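You operate a simulated robot arm through the tools that you are given. There is no shell and no other tool. Be economical: measure what you need, move in short steps, check, and stop when the job is done.

Carry out the task below with a simulated robot arm. There is one attempt and no reset: what you move stays moved.

TASK
Puff the bed clean, let the green cube down and clamp it dry.
Fine: blue gate shut again; green cube beside the grey one, no glue.
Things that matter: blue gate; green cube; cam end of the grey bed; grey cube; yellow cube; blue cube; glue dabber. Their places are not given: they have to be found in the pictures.

It is judged by the outcome, as a careful person would: the job done as asked, and still so three seconds after it is handed in. It fails if anything else is knocked over, pushed out of place, dropped, spilled or broken.

THE ROBOT
A 7-joint arm with a two-finger parallel gripper, fixed in place. Base frame: the origin is at the foot of the arm, x ahead of it, y to its left, z up; the work surface is at about z = 0. Lengths are in mm, angles in degrees, forces in N, time in s.
With the tool pointing down near the work surface it reaches from about 220 to 580 mm from the base axis. Its first joint turns from -66.0 to 66.0 degrees. Payload 2.5 kg.
Tool frame: the origin (TCP) lies between the finger pads and is the grasp point; the fingertips stand 23 mm ahead of it; z points along the fingers, y is the line along which they close. The gripper opens to 94 mm. The fingers are 38 mm wide and 10 mm thick; the gripper's body (54 by 96 mm) begins 39 mm behind the TCP.
Orientation is that of the tool frame in the base frame, as a unit quaternion [x, y, z, w]. With the fingers straight down and closing along the base's y, the tool's x points along the base's -x, its y along +y and its z along -z.

THE INTERFACE
- The arm moves only by the tool nudge_tool. Its arguments are lists of equal length, an entry for each row: "offset": the shift along the tool's x, y, z in mm, a list of three; "angular": the turn, a rotation vector about the tool's x, y, z in rad, a list of three; "claw": the closure, from 0 (fully open) to 1 (shut). In form: {"offset": [[x, y, z], ...], "angular": [[rx, ry, rz], ...], "claw": [claw, ...]}. A call has 1 to 10 rows; each row is the pose to reach, as a shift and turn from the pose commanded when the call began, along the tool's axes at that moment. A row lasts 0.2 s, in which the tool goes at most 50 mm and 8.6 degrees; a call with a longer step from one row to the next is refused whole, and so is a gripper value outside its range. A pose out of reach is approached as far as the arm can. The call stops where the force on the tool passes 40 N (or 10 N more than at its start, if that is more) or the arm is blocked; 0.2 s more then pass. The fingers move at their own pace (about 108 mm/s each) and stop on an object; they squeeze with about 27 N. The grip force told is the motor's: it shows also when the fingers shut on nothing. Time passes only in rows, and 0.2 s behind the last, so rows that repeat a pose let the fingers close. It gives the time, the measured TCP pose, the force on the tool (base axes), the opening and the grip force at its end, in the units of the frame above (readings bear some noise), and new pictures: "show" is both (left out), scene, wrist or none.
- Cameras (640 x 400 px; columns grow to the right, rows downward): "scene" is fixed at [129.9, -414.3, 540.2]; the picture's right is [0.74, -0.67, 0.00], its down [-0.40, -0.44, -0.80] and it looks along [0.54, 0.59, -0.60] (base axes); focal length 214 px, centre (320, 200). "wrist" rides on the gripper at [-39, 0, -44] in the tool frame; the picture's right is [0.00, -1.00, 0.00], its down [0.97, 0.00, -0.24] and it looks along [0.24, 0.00, 0.97] (tool axes); focal length 218 px, centre (320, 200).
- locate(camera, pixels): there is no depth. For up to 12 entries [column, row, z] of the newest picture of that camera ("zoom" is the newest enlarged one), the place [x, y] in the base frame at which the ray of that pixel passes the height z, good to about 3 mm. No time passes.
- inspect(camera, box): a new picture of the part [left, top, right, bottom] of that camera's present view, enlarged. No time passes.
- sign_off(): hands the job in; it is judged then, once.

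Work in short steps. Measure before you move; look again where a grasp or a placing could have gone wrong, and mend it. You have 80 turns and 120 pictures in all, the two below and enlarged ones among them. Open the gripper and draw the arm clear of the work before you hand the job in, unless the task says otherwise; then end with one line.

The tools are called as name(argument=value, ...) on one line, values as JSON. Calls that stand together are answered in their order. nudge_tool: Moves the arm, as the interface text tells. Its arguments: {"type":"object","properties":{"offset":{"type":"array"},"angular":{"type":"array"},"claw":{"type":"array"},"show":{"type":"string","enum":["both","scene","wrist","none"]}},"required":["offset","angular","claw"]} The other tools are called the same way: locate (camera, pixels) gives the place at which the rays of pixels pass given heights; inspect (camera, box) takes an enlarged picture of a part of a camera's view; sign_off () hands the job in.

At the start:

```text
clock: 0.0
ee_pos: [324.1, -127.2, 402.2]
ee_rot: [0.001, 1.0, -0.001, 0.001]
force: [-0.3, 0.8, 1.1]
width: 94.1
gripper_force: 0.0
```

scene: 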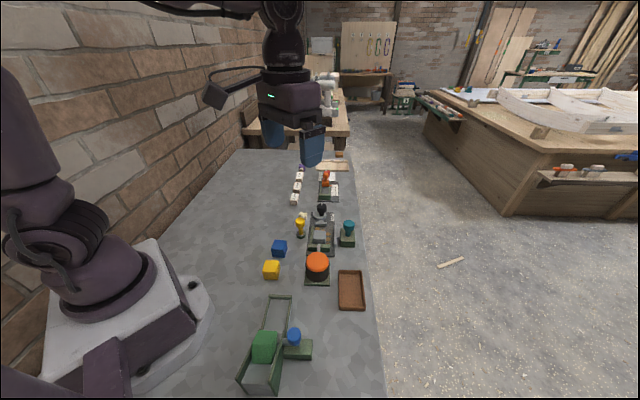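
wrist: 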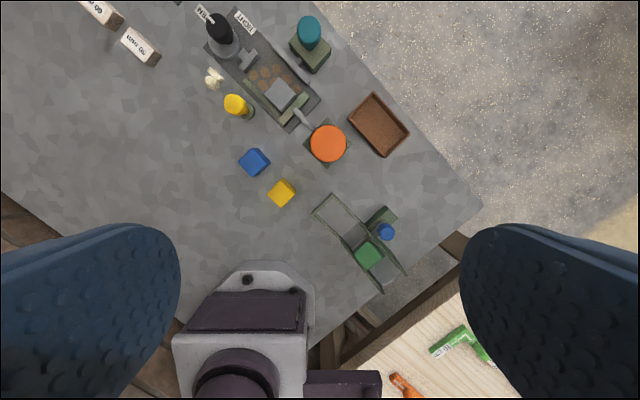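

The pictures show a grey bed with a grey cube near wrist (280,93), a green cube in a chute with a blue-knobbed gate near (372,245), and an orange puffer at (328,144). I enlarge these to understand the mechanisms.

inspect(camera="wrist", box=[180, 0, 340, 100])

inspect(camera="wrist", box=[270, 90, 430, 300])

inspect(camera="scene", box=[230, 150, 390, 280])

inspect(camera="scene", box=[220, 260, 380, 400])

```text
4.00 times, centred on (260, 50) of wrist
```

zoom: 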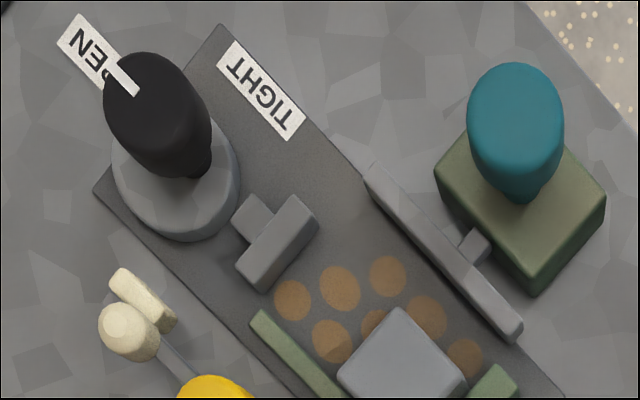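

```text
1.90 times, centred on (350, 195) of wrist
```

zoom: 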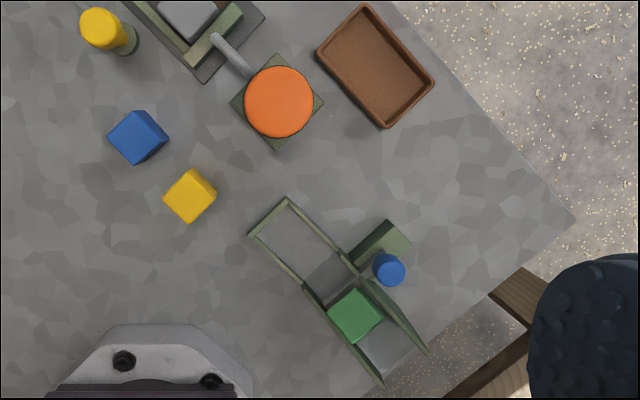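

```text
3.08 times, centred on (310, 215) of scene
```

zoom: 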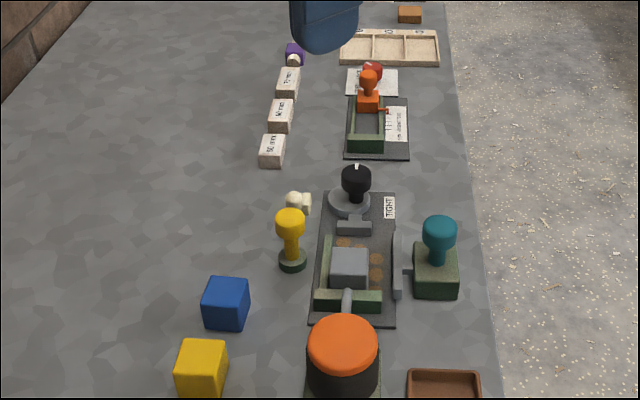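

```text
2.86 times, centred on (300, 330) of scene
```

zoom: 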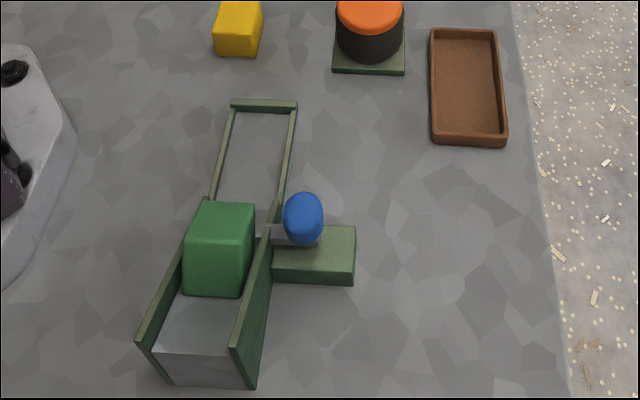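

I measure the key points from the wrist picture at estimated heights.

locate(camera="wrist", pixels=[[328, 144, 50], [280, 93, 35], [309, 32, 60], [219, 25, 60], [249, 60, 20], [386, 232, 50], [368, 254, 60], [281, 193, 30], [254, 161, 30], [235, 103, 50], [204, 46, 5], [320, 100, 5]])

locate(camera="wrist", pixels=[[336, 194, 10], [313, 212, 10], [383, 293, 40], [407, 274, 40], [292, 130, 5], [235, 7, 5], [377, 215, 15], [397, 219, 15], [362, 250, 60], [344, 230, 10], [359, 229, 10], [378, 125, 5]])

locate(camera="scene", pixels=[[317, 259, 50], [319, 237, 30], [349, 227, 60], [321, 209, 60], [294, 335, 50], [264, 340, 60], [279, 296, 10], [238, 378, 30], [278, 390, 30], [279, 243, 30], [271, 265, 30], [300, 222, 50]])

```text
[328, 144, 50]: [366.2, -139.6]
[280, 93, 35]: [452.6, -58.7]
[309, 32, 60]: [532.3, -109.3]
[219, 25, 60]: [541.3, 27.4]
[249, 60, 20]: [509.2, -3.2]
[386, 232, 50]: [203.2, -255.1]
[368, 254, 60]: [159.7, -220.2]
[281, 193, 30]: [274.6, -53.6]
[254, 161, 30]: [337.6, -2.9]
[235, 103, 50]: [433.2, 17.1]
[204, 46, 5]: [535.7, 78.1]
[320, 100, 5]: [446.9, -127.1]
```

```text
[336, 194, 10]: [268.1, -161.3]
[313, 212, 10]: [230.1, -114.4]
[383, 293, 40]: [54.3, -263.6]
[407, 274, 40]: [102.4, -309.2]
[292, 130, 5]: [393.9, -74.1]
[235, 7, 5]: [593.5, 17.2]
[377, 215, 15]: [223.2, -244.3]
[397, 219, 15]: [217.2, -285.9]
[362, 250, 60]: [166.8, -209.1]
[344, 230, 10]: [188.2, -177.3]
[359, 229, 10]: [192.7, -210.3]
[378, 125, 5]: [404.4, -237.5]
```

```text
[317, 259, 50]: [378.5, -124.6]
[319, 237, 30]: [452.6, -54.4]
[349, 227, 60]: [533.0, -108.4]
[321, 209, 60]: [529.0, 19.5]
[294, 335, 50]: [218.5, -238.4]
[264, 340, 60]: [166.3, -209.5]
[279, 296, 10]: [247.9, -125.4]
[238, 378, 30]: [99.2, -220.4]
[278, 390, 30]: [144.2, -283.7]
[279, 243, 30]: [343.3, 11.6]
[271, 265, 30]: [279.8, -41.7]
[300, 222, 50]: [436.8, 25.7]
```

Triangulating: puffer top is about (366,-139,z≈73), the blue knob about (214,-247,z≈76), and the bed runs about 45° in plan. I shut the fingers and move above the puffer to check.

nudge_tool(offset=[[-14, -4, 45], [-28, -8, 90], [-42, -12, 135], [-42, -12, 180], [-42, -12, 220], [-42, -12, 240]], angular=[[0, 0, 0], [0, 0, 0], [0, 0, 0], [0, 0, 0], [0, 0, 0], [0, 0, 0]], claw=[1, 1, 1, 1, 1, 1])

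```text
clock: 1.4
ee_pos: [367.4, -140.7, 161.5]
ee_rot: [0.0, 1.0, 0.0, 0.0]
force: [0.6, -0.5, 0.3]
width: 0.1
gripper_force: 26.4
```

scene: 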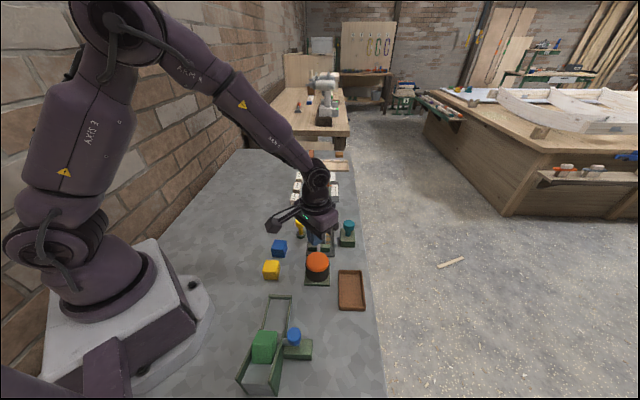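
wrist: 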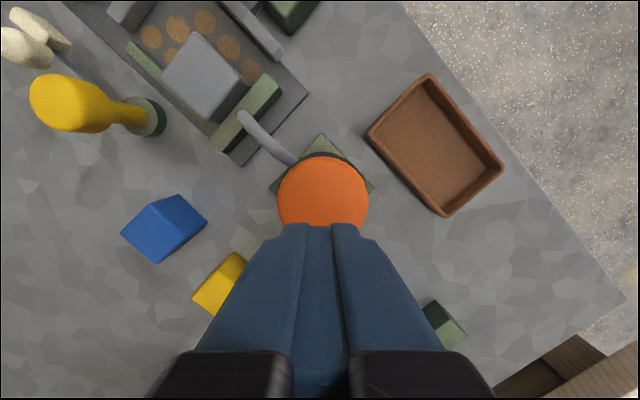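

Fingers are over the puffer (orange cap at 322,190). I lower and press it down slowly.

locate(camera="wrist", pixels=[[322, 190, 73], [322, 190, 60]])

nudge_tool(offset=[[0, 0, 30], [0, 0, 55], [0, 0, 62], [0, 0, 68], [0, 0, 74], [0, 0, 80], [0, 0, 86]], angular=[[0, 0, 0], [0, 0, 0], [0, 0, 0], [0, 0, 0], [0, 0, 0], [0, 0, 0], [0, 0, 0]], claw=[1, 1, 1, 1, 1, 1, 1])

```text
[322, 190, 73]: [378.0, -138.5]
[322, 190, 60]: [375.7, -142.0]
```

```text
clock: 3.0
ee_pos: [367.5, -139.4, 77.3]
ee_rot: [0.0, 1.0, -0.001, 0.0]
force: [-0.8, 0.2, 3.7]
width: 0.0
gripper_force: 26.7
```

scene: 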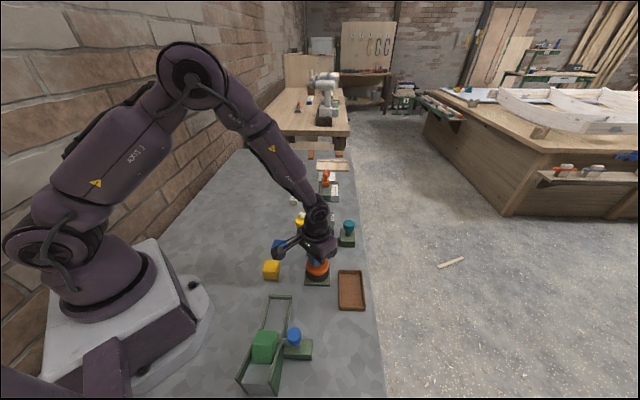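
wrist: 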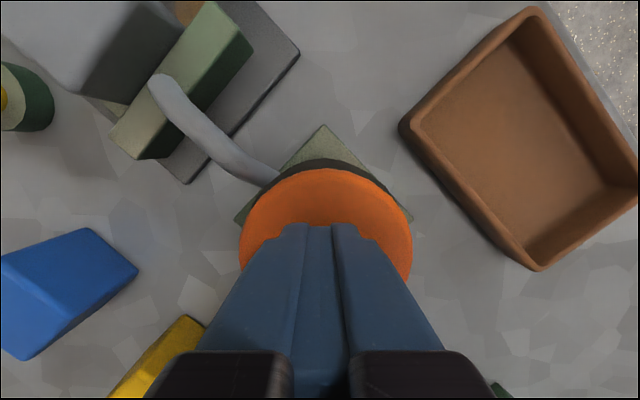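

Only 3.7 N so far with the tips at z≈54, so I keep pressing.

nudge_tool(offset=[[0, 0, 5], [0, 0, 10], [0, 0, 15], [0, 0, 20], [0, 0, 20]], angular=[[0, 0, 0], [0, 0, 0], [0, 0, 0], [0, 0, 0], [0, 0, 0]], claw=[1, 1, 1, 1, 1])

```text
clock: 3.6
ee_pos: [367.8, -140.1, 70.4]
ee_rot: [0.0, 1.0, 0.001, -0.001]
force: [-5.0, 1.4, 14.2]
width: 0.0
gripper_force: 27.0
stopped in row 3: the force on the tool passed its limit (the readings are from after the stop); the commanded pose is now the measured one
```

scene: 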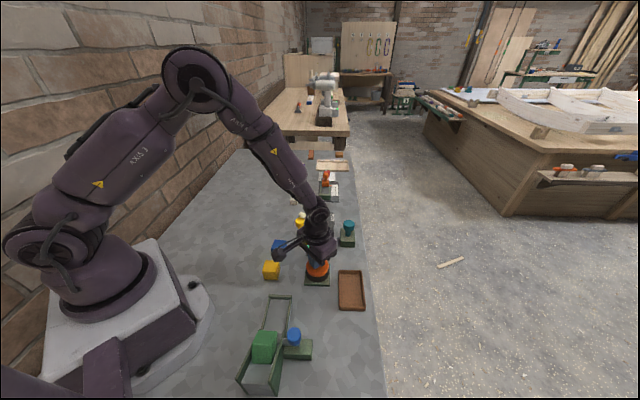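
wrist: 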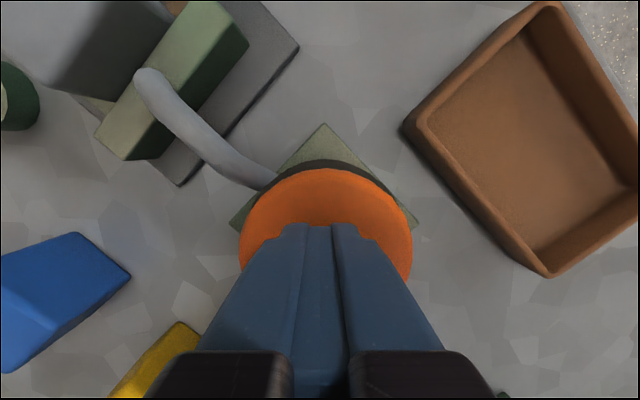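

It bottomed out past the force limit. I lift and look at the bed from above.

nudge_tool(offset=[[0, 0, -45], [0, 0, -90], [-20, 15, -130], [-45, 30, -165], [-75, 50, -190], [-100, 70, -210]], angular=[[0, 0, 0], [0, 0, 0], [0, 0, 0], [0, 0, 0], [0, 0, 0], [0, 0, 0]], claw=[1, 1, 0, 0, 0, 0])

```text
clock: 5.0
ee_pos: [469.0, -69.1, 280.7]
ee_rot: [0.001, 1.0, -0.001, -0.001]
force: [1.0, -0.3, -0.1]
width: 93.6
gripper_force: 0.0
```

scene: 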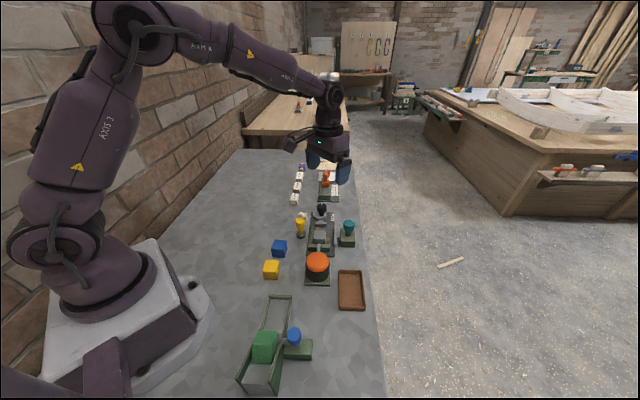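
wrist: 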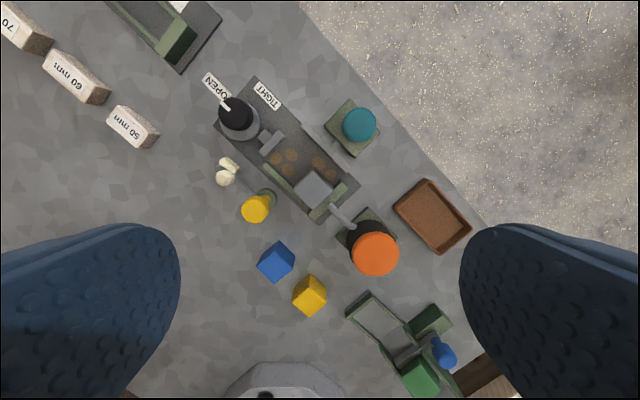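

inspect(camera="wrist", box=[200, 60, 400, 240])

```text
2.22 times, centred on (300, 150) of wrist
```

zoom: 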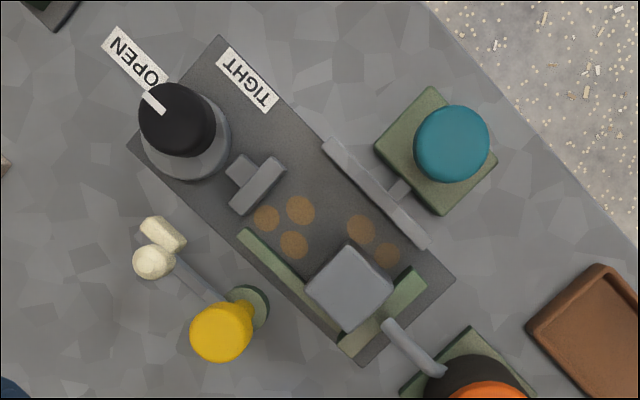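

Seven sawdust spots became five, so one puff clears only part. I go back and puff several more times.

nudge_tool(offset=[[40, -30, 40], [80, -60, 80], [101, -71, 125], [101, -71, 165], [101, -71, 195], [101, -71, 211]], angular=[[0, 0, 0], [0, 0, 0], [0, 0, 0], [0, 0, 0], [0, 0, 0], [0, 0, 0]], claw=[1, 1, 1, 1, 1, 1], show="none")

nudge_tool(offset=[[0, 0, -20], [0, 0, -20], [0, 0, 0], [0, 0, 0], [0, 0, -20], [0, 0, -20], [0, 0, 0], [0, 0, 0], [0, 0, -20], [0, 0, -20]], angular=[[0, 0, 0], [0, 0, 0], [0, 0, 0], [0, 0, 0], [0, 0, 0], [0, 0, 0], [0, 0, 0], [0, 0, 0], [0, 0, 0], [0, 0, 0]], claw=[1, 1, 1, 1, 1, 1, 1, 1, 1, 1], show="wrist")

```text
refused: row 1 steps farther than a row can; nothing moved
```

```text
clock: 7.2
ee_pos: [466.6, -70.1, 299.8]
ee_rot: [0.001, 1.0, 0.0, -0.001]
force: [-0.3, 0.2, 0.6]
width: 0.0
gripper_force: 26.7
```

wrist: 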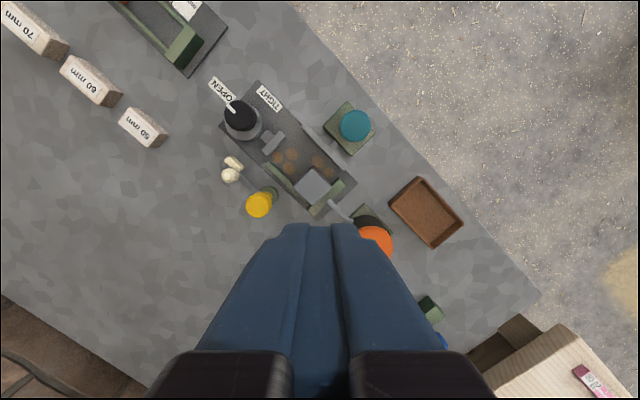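

The first call was refused for step size, and the rest was harmless in mid-air. Now at (467,-70,300); I go back with smaller steps, one call at a time.

nudge_tool(offset=[[25, -18, 30], [50, -36, 60], [75, -54, 90], [100, -71, 120], [100, -71, 160], [100, -71, 195], [100, -71, 215]], angular=[[0, 0, 0], [0, 0, 0], [0, 0, 0], [0, 0, 0], [0, 0, 0], [0, 0, 0], [0, 0, 0]], claw=[1, 1, 1, 1, 1, 1, 1], show="none")

```text
clock: 8.8
ee_pos: [369.1, -141.2, 84.6]
ee_rot: [0.001, 1.0, 0.001, -0.001]
force: [-1.5, -0.7, 2.7]
width: 0.0
gripper_force: 27.0
```

nudge_tool(offset=[[0, 0, 7], [0, 0, 13], [0, 0, 13], [0, 0, -15], [0, 0, -15], [0, 0, 7], [0, 0, 13], [0, 0, 13], [0, 0, -15], [0, 0, -15]], angular=[[0, 0, 0], [0, 0, 0], [0, 0, 0], [0, 0, 0], [0, 0, 0], [0, 0, 0], [0, 0, 0], [0, 0, 0], [0, 0, 0], [0, 0, 0]], claw=[1, 1, 1, 1, 1, 1, 1, 1, 1, 1], show="scene")

```text
clock: 11.0
ee_pos: [367.3, -140.7, 100.4]
ee_rot: [0.0, 1.0, 0.0, 0.0]
force: [-0.5, 0.2, -0.1]
width: 0.0
gripper_force: 27.0
```

scene: 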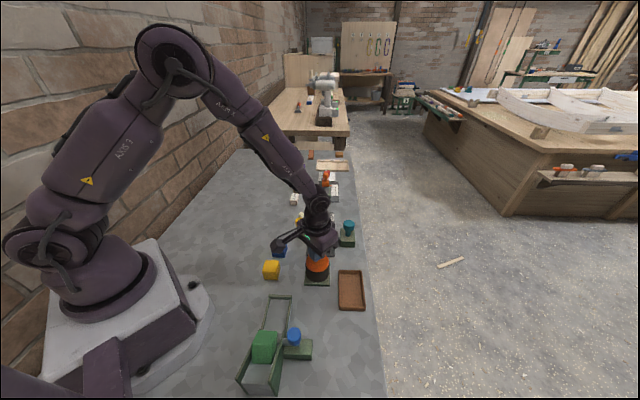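

Two more strokes done. I rise partly and look at the bed.

nudge_tool(offset=[[0, 0, -45], [-20, 10, -85], [-40, 20, -120]], angular=[[0, 0, 0], [0, 0, 0], [0, 0, 0]], claw=[1, 1, 1], show="wrist")

```text
clock: 11.8
ee_pos: [406.5, -121.2, 220.4]
ee_rot: [0.001, 1.0, 0.0, 0.0]
force: [0.4, 0.7, 0.1]
width: 0.0
gripper_force: 26.7
```

wrist: 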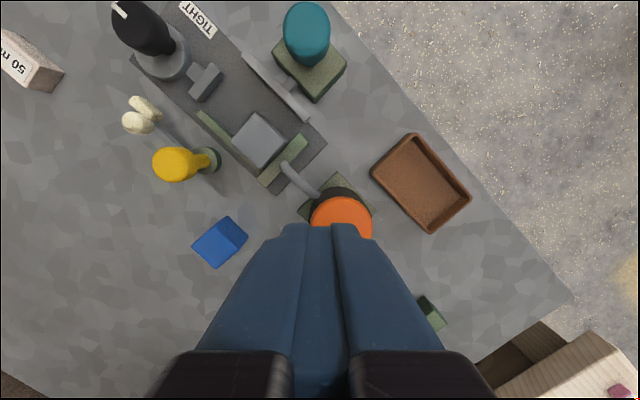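

The bed is clean. I enlarge and measure the bed geometry from here.

inspect(camera="wrist", box=[100, 0, 360, 200])

locate(camera="wrist", pixels=[[256, 112, 45], [232, 140, 45], [262, 169, 45], [287, 144, 45], [197, 112, 20], [260, 180, 20], [307, 137, 20], [215, 65, 30], [190, 95, 30], [326, 143, 5], [276, 195, 5], [245, 55, 25]])

```text
2.00 times, centred on (230, 100) of wrist
```

zoom: 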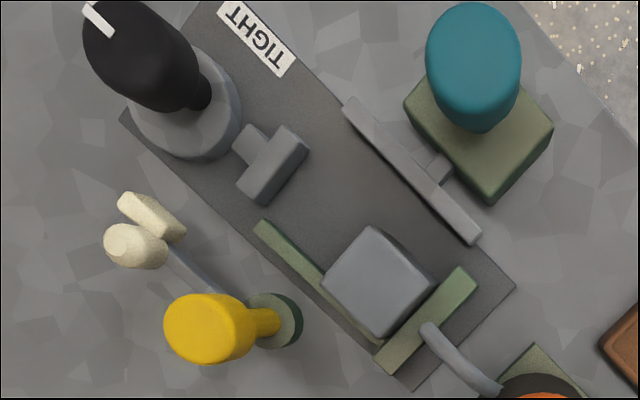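

```text
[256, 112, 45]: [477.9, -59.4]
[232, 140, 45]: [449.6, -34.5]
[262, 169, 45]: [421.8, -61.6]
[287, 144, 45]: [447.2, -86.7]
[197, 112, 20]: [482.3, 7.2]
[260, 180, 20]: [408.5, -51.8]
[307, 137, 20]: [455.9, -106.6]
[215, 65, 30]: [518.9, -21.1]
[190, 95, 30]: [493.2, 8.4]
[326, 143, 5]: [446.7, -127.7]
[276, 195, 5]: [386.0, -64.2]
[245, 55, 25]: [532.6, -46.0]
```

Bed geometry: grey cube centre ≈(449,-60), jaw face about 46 mm past it along the ~46° bed axis. Next I move over the chute with the gripper open to view the gate.

nudge_tool(offset=[[40, -15, -20], [80, -35, -40], [120, -55, -50], [150, -75, -60], [170, -85, -60]], angular=[[0, 0, 0], [0, 0, 0], [0, 0, 0], [0, 0, 0], [0, 0, 0]], claw=[0, 0, 0, 0, 0], show="wrist")

inspect(camera="wrist", box=[220, 80, 460, 330])

```text
clock: 13.0
ee_pos: [236.4, -205.6, 278.8]
ee_rot: [0.0, 1.0, 0.001, 0.0]
force: [0.5, 0.0, 0.4]
width: 93.9
gripper_force: 0.1
```

wrist: 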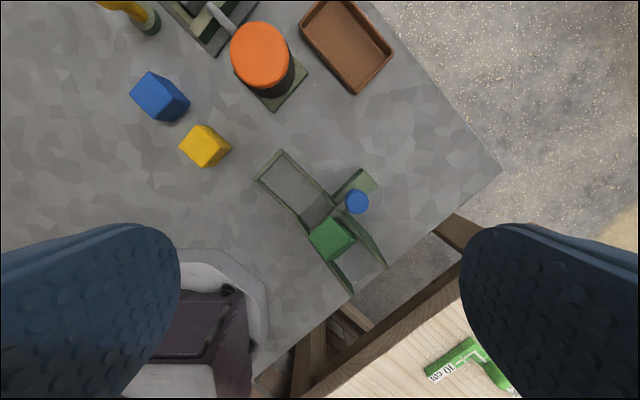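

```text
1.60 times, centred on (340, 205) of wrist
```

zoom: 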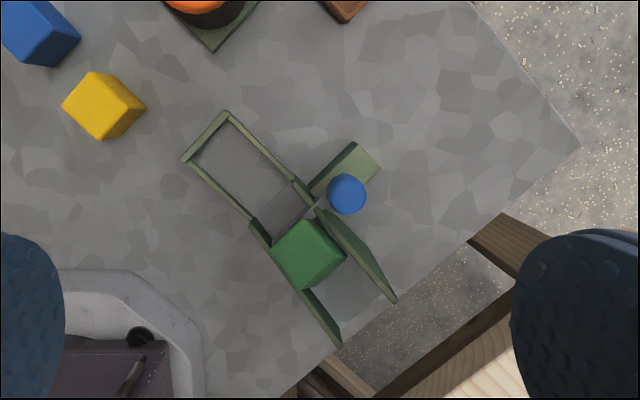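

locate(camera="wrist", pixels=[[357, 202, 60], [357, 202, 70], [357, 202, 80], [281, 150, 10], [255, 181, 10], [334, 193, 20], [299, 222, 20], [338, 258, 60], [350, 294, 60], [386, 266, 60], [376, 184, 20], [361, 169, 20]])

inspect(camera="wrist", box=[290, 160, 400, 230])

inspect(camera="scene", box=[230, 310, 330, 400])

```text
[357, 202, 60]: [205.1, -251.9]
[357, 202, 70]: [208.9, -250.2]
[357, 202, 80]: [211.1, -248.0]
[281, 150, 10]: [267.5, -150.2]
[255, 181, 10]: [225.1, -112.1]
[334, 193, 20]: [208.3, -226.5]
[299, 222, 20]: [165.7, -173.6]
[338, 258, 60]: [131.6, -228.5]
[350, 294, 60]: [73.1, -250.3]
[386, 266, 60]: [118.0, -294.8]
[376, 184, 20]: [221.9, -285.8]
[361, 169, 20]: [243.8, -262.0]
```

```text
5.71 times, centred on (345, 195) of wrist
```

zoom: 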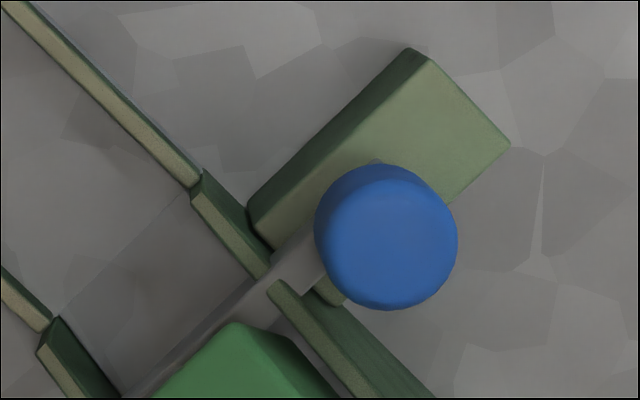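

```text
4.44 times, centred on (280, 355) of scene
```

zoom: 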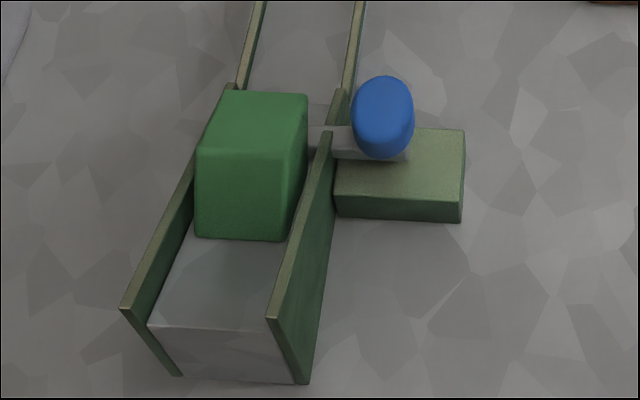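

Gate bar runs outward at about -45° under the blue knob (≈(212,-248,76)); chute axis is about 46°. I turn the gripper so it closes along the chute axis and go above the knob.

nudge_tool(offset=[[4, -7, 25], [8, -14, 50], [12, -21, 75], [16, -28, 100], [20, -35, 125], [24, -42, 139]], angular=[[0, 0, 0.13], [0, 0, 0.26], [0, 0, 0.39], [0, 0, 0.52], [0, 0, 0.65], [0, 0, 0.768]], claw=[0, 0, 0, 0, 0, 0])

```text
clock: 14.4
ee_pos: [213.1, -247.8, 141.7]
ee_rot: [0.377, 0.926, 0.0, 0.0]
force: [-0.2, -0.2, -0.9]
width: 94.0
gripper_force: 0.1
```

scene: 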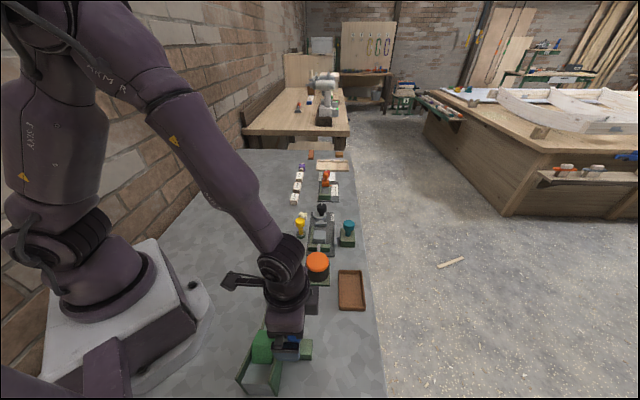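
wrist: 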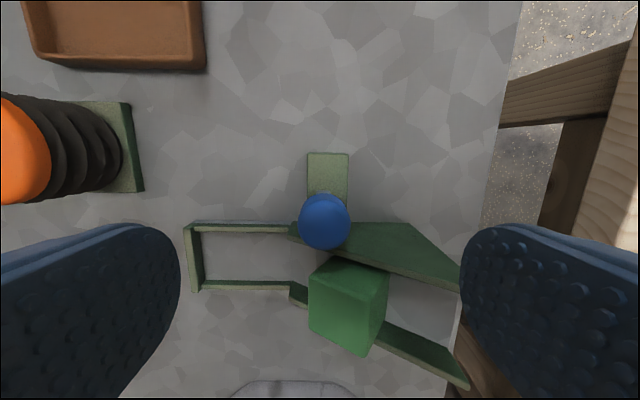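

locate(camera="wrist", pixels=[[325, 219, 65], [325, 219, 75], [325, 219, 85], [189, 225, 8], [288, 286, 8], [328, 155, 20], [346, 310, 60], [290, 225, 20]])

inspect(camera="wrist", box=[180, 140, 480, 390])

```text
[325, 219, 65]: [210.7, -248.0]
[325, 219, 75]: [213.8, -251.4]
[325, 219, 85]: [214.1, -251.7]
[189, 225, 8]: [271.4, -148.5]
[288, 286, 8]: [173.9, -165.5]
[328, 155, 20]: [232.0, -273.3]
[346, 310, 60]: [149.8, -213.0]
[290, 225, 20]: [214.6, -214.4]
```

```text
1.60 times, centred on (330, 265) of wrist
```

zoom: 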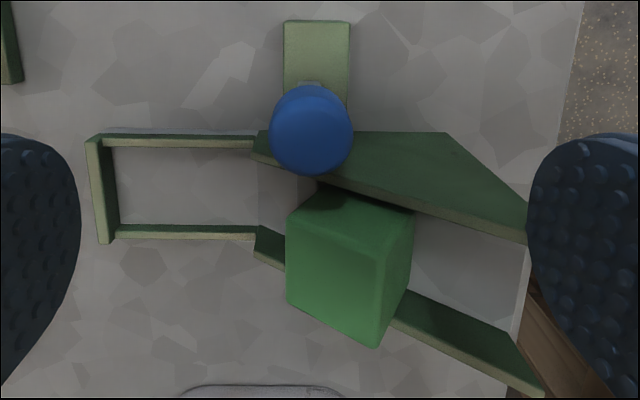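

The knob sits at about (213,-250). I descend to z≈78 straddling it and close.

nudge_tool(offset=[[-1, 0, 30], [-1, 0, 50], [-1, 0, 63], [-1, 0, 63], [-1, 0, 63], [-1, 0, 63]], angular=[[0, 0, 0], [0, 0, 0], [0, 0, 0], [0, 0, 0], [0, 0, 0], [0, 0, 0]], claw=[0.2, 0.3, 0.3, 1, 1, 1])

```text
clock: 15.8
ee_pos: [211.9, -250.6, 78.2]
ee_rot: [0.376, 0.926, -0.002, 0.0]
force: [-14.0, -17.6, -9.2]
width: 27.5
gripper_force: 45.4
```

scene: 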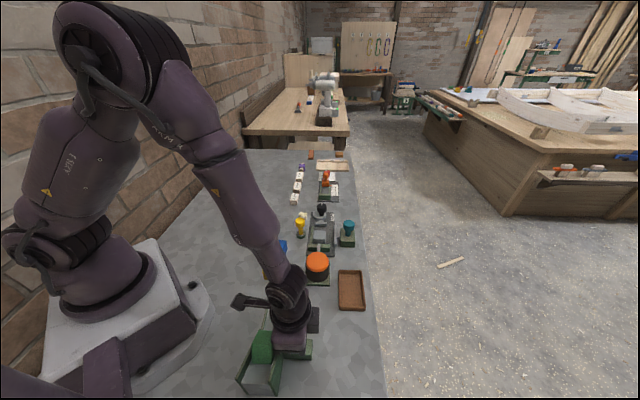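
wrist: 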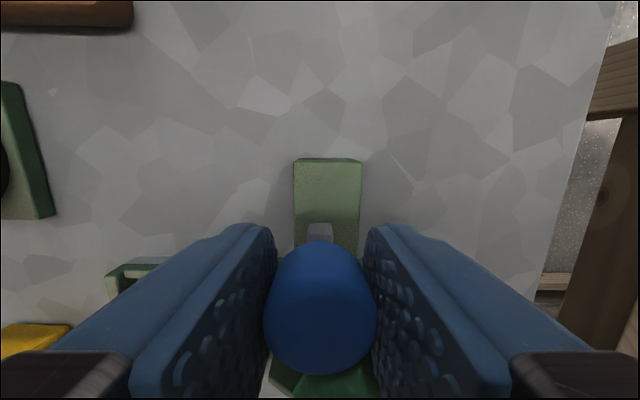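

Grip holds the knob (27.5 mm) with a small sideways bias. I ease it and draw outward in small steps.

nudge_tool(offset=[[0, -1.5, 0], [-6, -1.5, 0], [-12, -1.5, 0], [-18, -1.5, 0], [-24, -1.5, 0]], angular=[[0, 0, 0], [0, 0, 0], [0, 0, 0], [0, 0, 0], [0, 0, 0]], claw=[1, 1, 1, 1, 1])

```text
clock: 17.0
ee_pos: [228.9, -266.9, 77.7]
ee_rot: [0.376, 0.927, -0.001, -0.001]
force: [-14.7, -13.8, 9.7]
width: 27.6
gripper_force: 45.1
```

scene: 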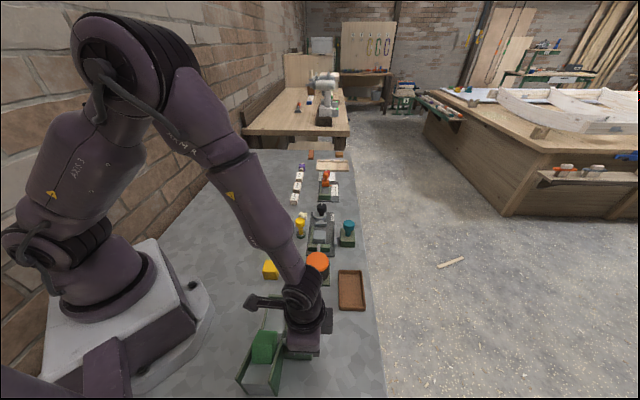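
wrist: 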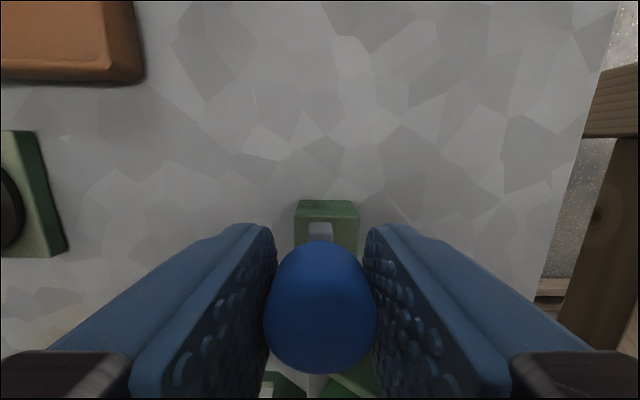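

The gate slides freely. I pull on.

nudge_tool(offset=[[-5, -1.5, 0], [-10, -1.5, 0], [-15, -1.5, 0], [-20, -1.5, 0], [-25, -1.5, 0], [-30, -1.5, 0], [-30, -1.5, 0]], angular=[[0, 0, 0], [0, 0, 0], [0, 0, 0], [0, 0, 0], [0, 0, 0], [0, 0, 0], [0, 0, 0]], claw=[1, 1, 1, 1, 1, 1, 1])

inspect(camera="scene", box=[220, 280, 360, 400])

```text
clock: 18.6
ee_pos: [249.1, -286.9, 78.3]
ee_rot: [0.375, 0.927, 0.002, -0.003]
force: [-21.6, 1.5, 13.2]
width: 27.6
gripper_force: 44.8
```

scene: 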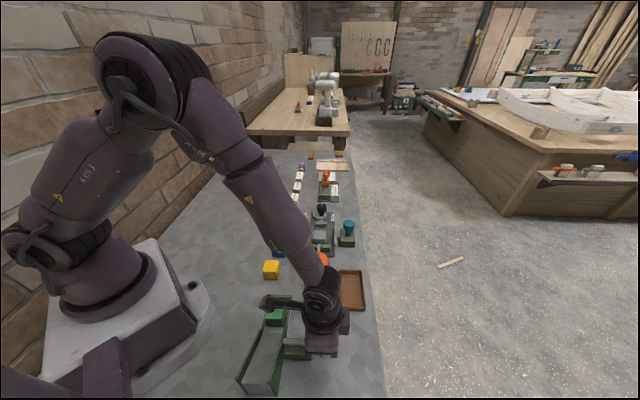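
wrist: 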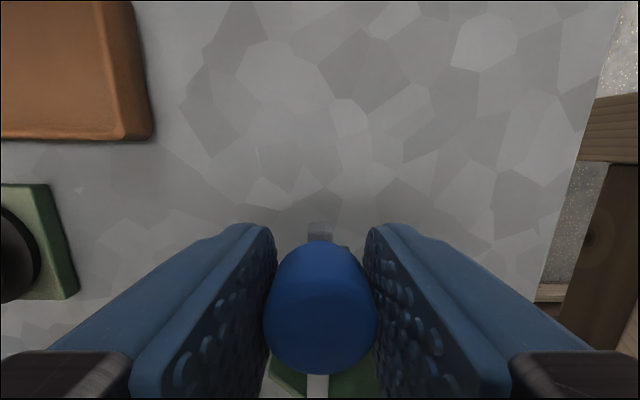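

```text
3.33 times, centred on (290, 340) of scene
```

zoom: 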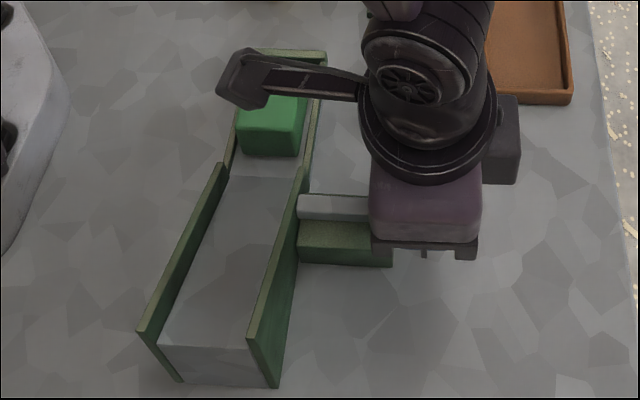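

The cube slid down into the tray. Now I push the gate back in.

nudge_tool(offset=[[7, 0.5, 0], [14, 0.5, 0], [21, 1, 0], [28, 1, 0], [35, 1.5, 0], [42, 1.5, 0], [48, 2, 0], [54, 2, 0], [55, 2, 0]], angular=[[0, 0, 0], [0, 0, 0], [0, 0, 0], [0, 0, 0], [0, 0, 0], [0, 0, 0], [0, 0, 0], [0, 0, 0], [0, 0, 0]], claw=[1, 1, 1, 1, 1, 1, 1, 1, 1])

```text
clock: 20.6
ee_pos: [212.1, -251.1, 78.8]
ee_rot: [0.376, 0.926, -0.003, 0.002]
force: [-5.0, -27.9, -4.1]
width: 27.7
gripper_force: 45.2
```

scene: 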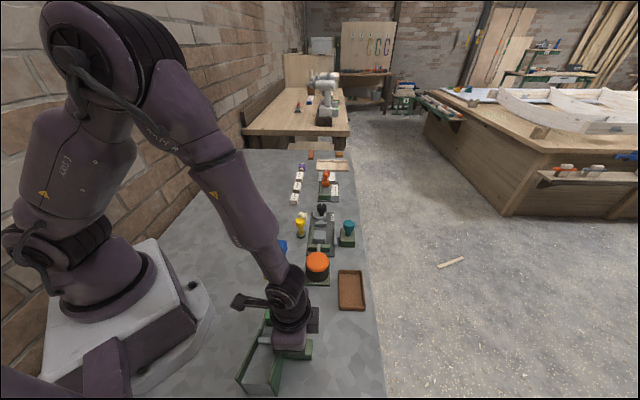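
wrist: 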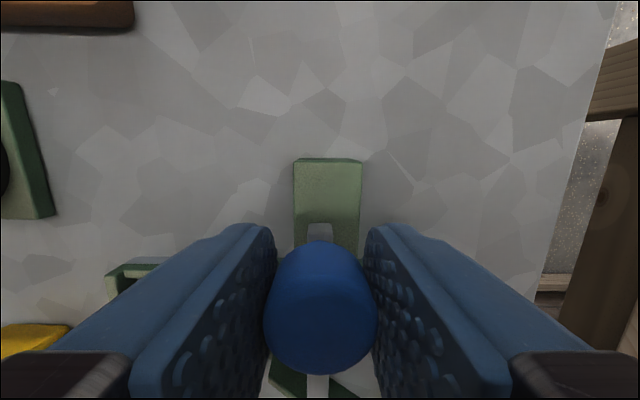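

The gate is back at its original shut position. I open and rise to check.

nudge_tool(offset=[[0, 0, 0], [0, 0, 0], [0, 0, -30], [0, 0, -60], [0, 0, -90], [0, 0, -120]], angular=[[0, 0, 0], [0, 0, 0], [0, 0, 0], [0, 0, 0], [0, 0, 0], [0, 0, 0]], claw=[0.3, 0.3, 0.3, 0.1, 0, 0], show="wrist")

inspect(camera="wrist", box=[180, 130, 440, 330])

```text
clock: 22.0
ee_pos: [212.9, -246.8, 198.2]
ee_rot: [0.374, 0.927, 0.0, -0.001]
force: [-0.2, -0.5, -0.1]
width: 94.2
gripper_force: 0.0
```

wrist: 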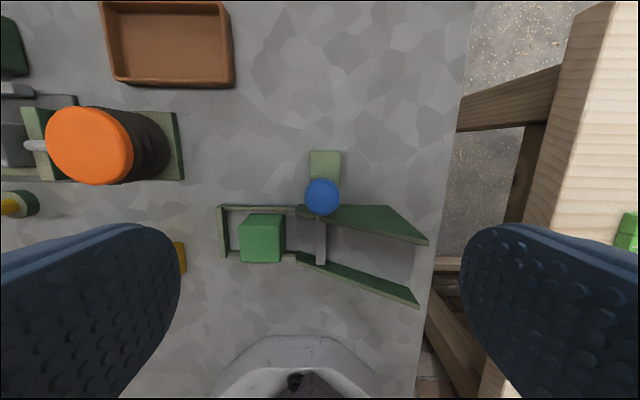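

```text
2.00 times, centred on (310, 230) of wrist
```

zoom: 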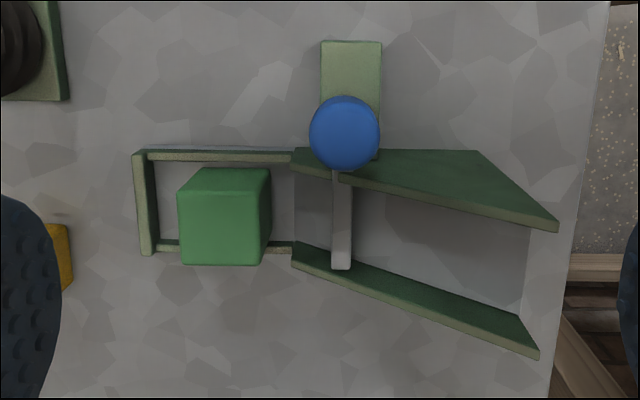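

Gate shut, and the green cube rests in the tray. I measure its top face and rails.

locate(camera="zoom", pixels=[[221, 228, 40], [221, 228, 50], [180, 192, 45], [262, 190, 45], [262, 265, 45], [182, 265, 45], [207, 168, 5], [270, 170, 5], [147, 155, 10], [152, 252, 10], [290, 152, 10], [292, 245, 10]])

inspect(camera="scene", box=[230, 280, 330, 360])

```text
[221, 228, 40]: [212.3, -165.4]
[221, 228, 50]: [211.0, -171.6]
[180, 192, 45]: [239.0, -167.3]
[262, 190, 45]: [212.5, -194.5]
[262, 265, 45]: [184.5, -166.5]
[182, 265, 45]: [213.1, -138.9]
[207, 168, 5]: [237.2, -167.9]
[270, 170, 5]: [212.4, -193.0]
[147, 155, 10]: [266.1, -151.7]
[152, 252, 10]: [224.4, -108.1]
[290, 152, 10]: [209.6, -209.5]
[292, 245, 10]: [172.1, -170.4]
```

```text
5.00 times, centred on (280, 320) of scene
```

zoom: 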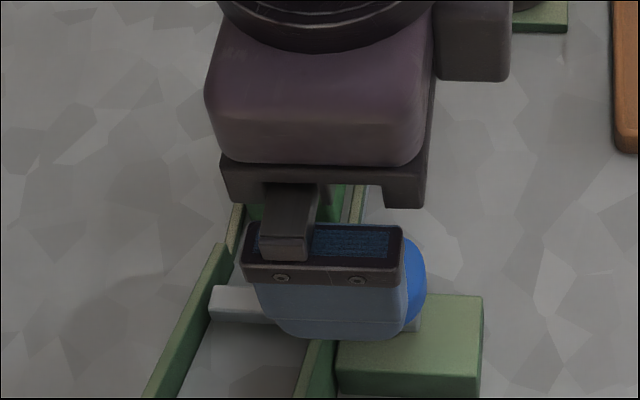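

Cube is ≈39 mm, centred at (212,-167), top ≈z 43, aligned at 45.7°. I turn the gripper a quarter to close across the chute (as needed in the bed) and move above it.

nudge_tool(offset=[[6, 6, 0], [12, 12, 0], [18, 18, 0], [24, 24, 0], [30, 30, 0], [36, 36, 0], [42, 42, 0], [48, 48, 0], [52, 52, 0], [56, 57, 0]], angular=[[0, 0, -0.14], [0, 0, -0.28], [0, 0, -0.42], [0, 0, -0.56], [0, 0, -0.7], [0, 0, -0.84], [0, 0, -0.98], [0, 0, -1.12], [0, 0, -1.26], [0, 0, -1.4]], claw=[0, 0, 0, 0, 0, 0, 0, 0, 0, 0], show="none")

nudge_tool(offset=[[0, 0, 10], [0, 0, 40], [0, 0, 60]], angular=[[0, 0, -0.1], [0, 0, -0.165], [0, 0, -0.165]], claw=[0, 0, 0])

```text
clock: 24.2
ee_pos: [210.9, -166.9, 198.3]
ee_rot: [-0.312, 0.95, 0.001, 0.0]
force: [-0.6, -0.2, -0.2]
width: 93.9
gripper_force: 0.0
```

```text
clock: 25.0
ee_pos: [211.8, -167.7, 137.5]
ee_rot: [-0.388, 0.922, -0.001, 0.0]
force: [-0.1, 0.2, 0.1]
width: 94.0
gripper_force: 0.1
```

scene: 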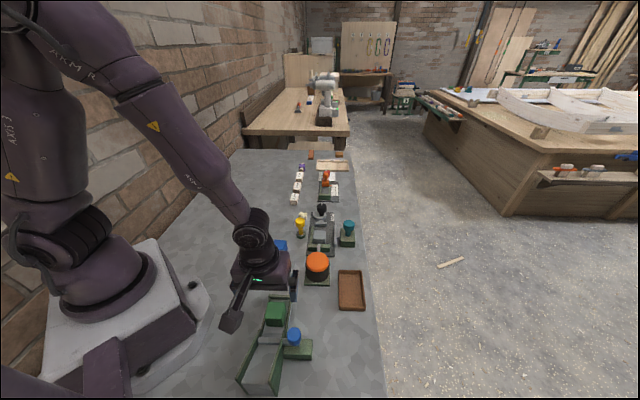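
wrist: 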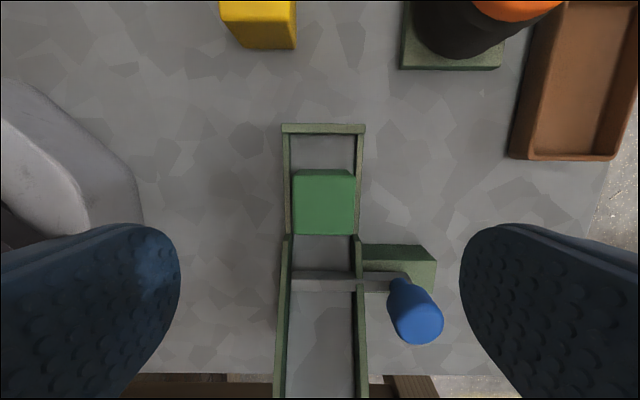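

locate(camera="wrist", pixels=[[294, 177, 42], [354, 177, 42], [353, 235, 42], [293, 235, 42], [284, 127, 12], [364, 127, 12], [287, 232, 12], [357, 232, 12]])

inspect(camera="wrist", box=[260, 110, 400, 260])

```text
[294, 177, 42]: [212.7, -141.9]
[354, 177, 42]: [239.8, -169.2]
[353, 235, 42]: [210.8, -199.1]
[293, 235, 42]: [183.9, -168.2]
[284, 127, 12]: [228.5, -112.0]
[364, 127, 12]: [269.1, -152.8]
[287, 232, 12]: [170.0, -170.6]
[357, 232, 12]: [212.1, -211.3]
```

```text
2.67 times, centred on (330, 185) of wrist
```

zoom: 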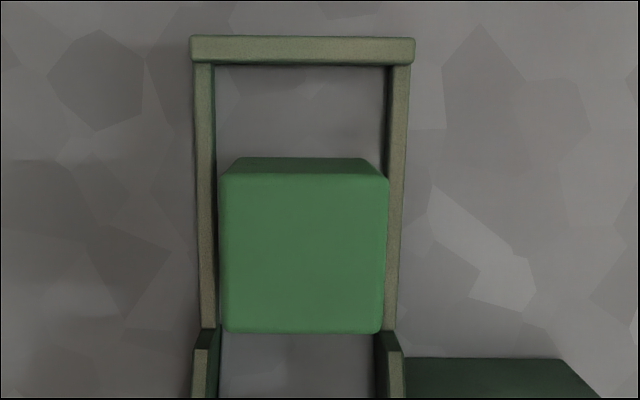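

nudge_tool(offset=[[1, -1.4, 40], [1, -1.4, 75], [1, -1.4, 91], [1, -1.4, 91], [1, -1.4, 91], [1, -1.4, 91]], angular=[[0, 0, 0], [0, 0, 0], [0, 0, 0], [0, 0, 0], [0, 0, 0], [0, 0, 0]], claw=[0.25, 0.25, 0.25, 0.25, 1, 1])

```text
clock: 26.4
ee_pos: [212.0, -170.2, 47.5]
ee_rot: [-0.388, 0.922, 0.001, 0.0]
force: [0.4, 0.0, 0.0]
width: 39.0
gripper_force: 27.2
```

scene: 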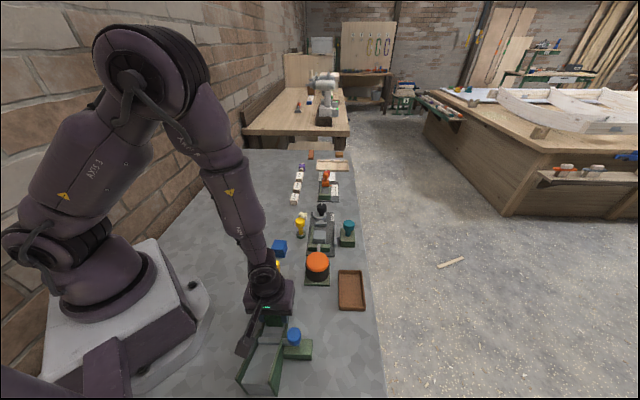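
wrist: 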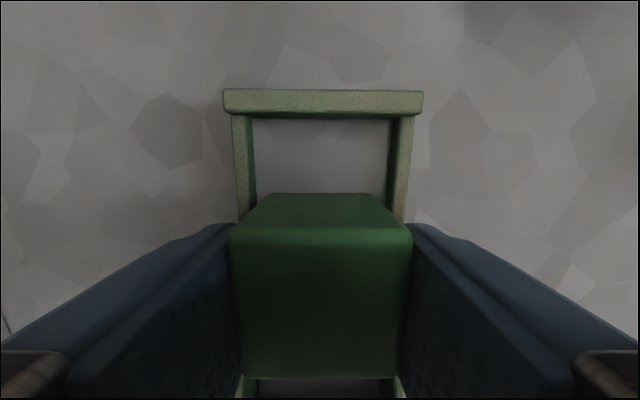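

Cube gripped (39 mm). I lift it straight up, then carry it towards the bed, keeping high.

nudge_tool(offset=[[0, 0, -10], [0, 0, -50], [0, 0, -95], [-34, -15, -115], [-68, -31, -130], [-102, -46, -140], [-136, -62, -150], [-170, -78, -150], [-203, -93, -150]], angular=[[0, 0, 0], [0, 0, 0], [0, 0, 0], [0, 0, 0], [0, 0, 0], [0, 0, 0], [0, 0, 0], [0, 0, 0], [0, 0, 0]], claw=[1, 1, 1, 1, 1, 1, 1, 1, 1])

```text
clock: 28.4
ee_pos: [419.2, -87.4, 197.0]
ee_rot: [-0.388, 0.922, 0.0, 0.0]
force: [-0.2, 0.2, -0.2]
width: 39.3
gripper_force: 27.1
```

scene: 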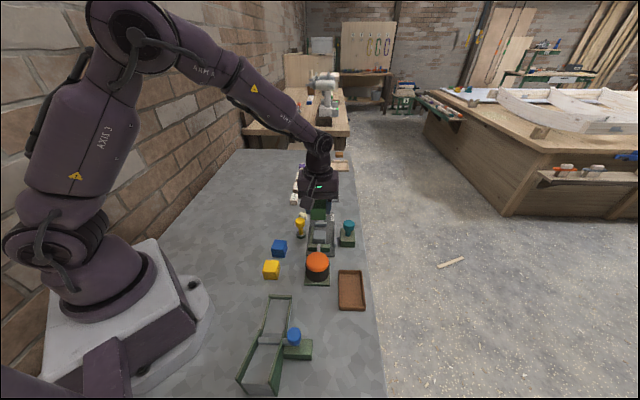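
wrist: 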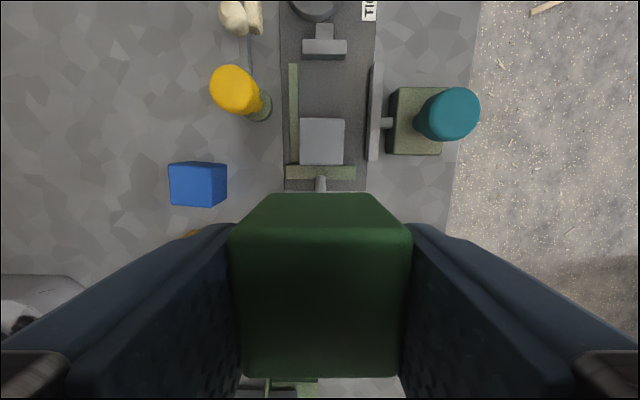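

Excellent view of the bed, square to it. I enlarge and measure.

inspect(camera="wrist", box=[260, 0, 420, 200])

locate(camera="wrist", pixels=[[300, 119, 45], [344, 119, 45], [344, 163, 45], [300, 165, 45], [302, 60, 25], [347, 60, 25], [298, 65, 20], [298, 178, 20], [355, 178, 20], [283, 100, 5], [237, 90, 50], [370, 110, 30]])

```text
2.00 times, centred on (340, 100) of wrist
```

zoom: 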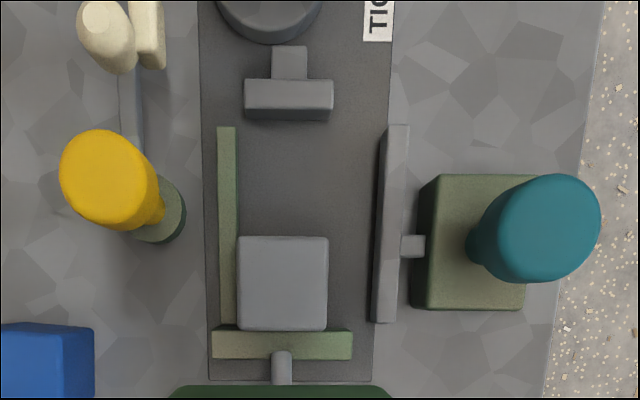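

```text
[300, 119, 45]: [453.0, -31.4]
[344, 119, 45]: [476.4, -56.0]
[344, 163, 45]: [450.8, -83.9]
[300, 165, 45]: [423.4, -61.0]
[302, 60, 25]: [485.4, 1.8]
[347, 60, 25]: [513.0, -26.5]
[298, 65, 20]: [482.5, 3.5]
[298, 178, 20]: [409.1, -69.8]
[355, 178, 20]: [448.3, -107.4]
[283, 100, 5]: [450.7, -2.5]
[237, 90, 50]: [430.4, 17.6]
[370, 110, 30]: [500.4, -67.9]
```

Grey cube centre ≈(449.5,-58), gap to jaw ≈ 55 mm, room for the 39 mm green cube. I check the fence height in the scene picture.

inspect(camera="scene", box=[295, 205, 365, 255])

```text
8.00 times, centred on (330, 230) of scene
```

zoom: 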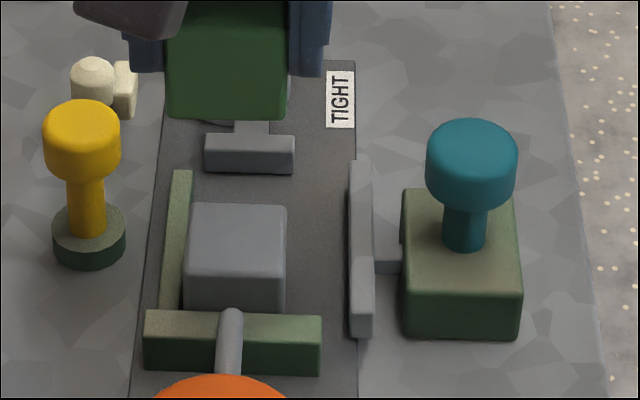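

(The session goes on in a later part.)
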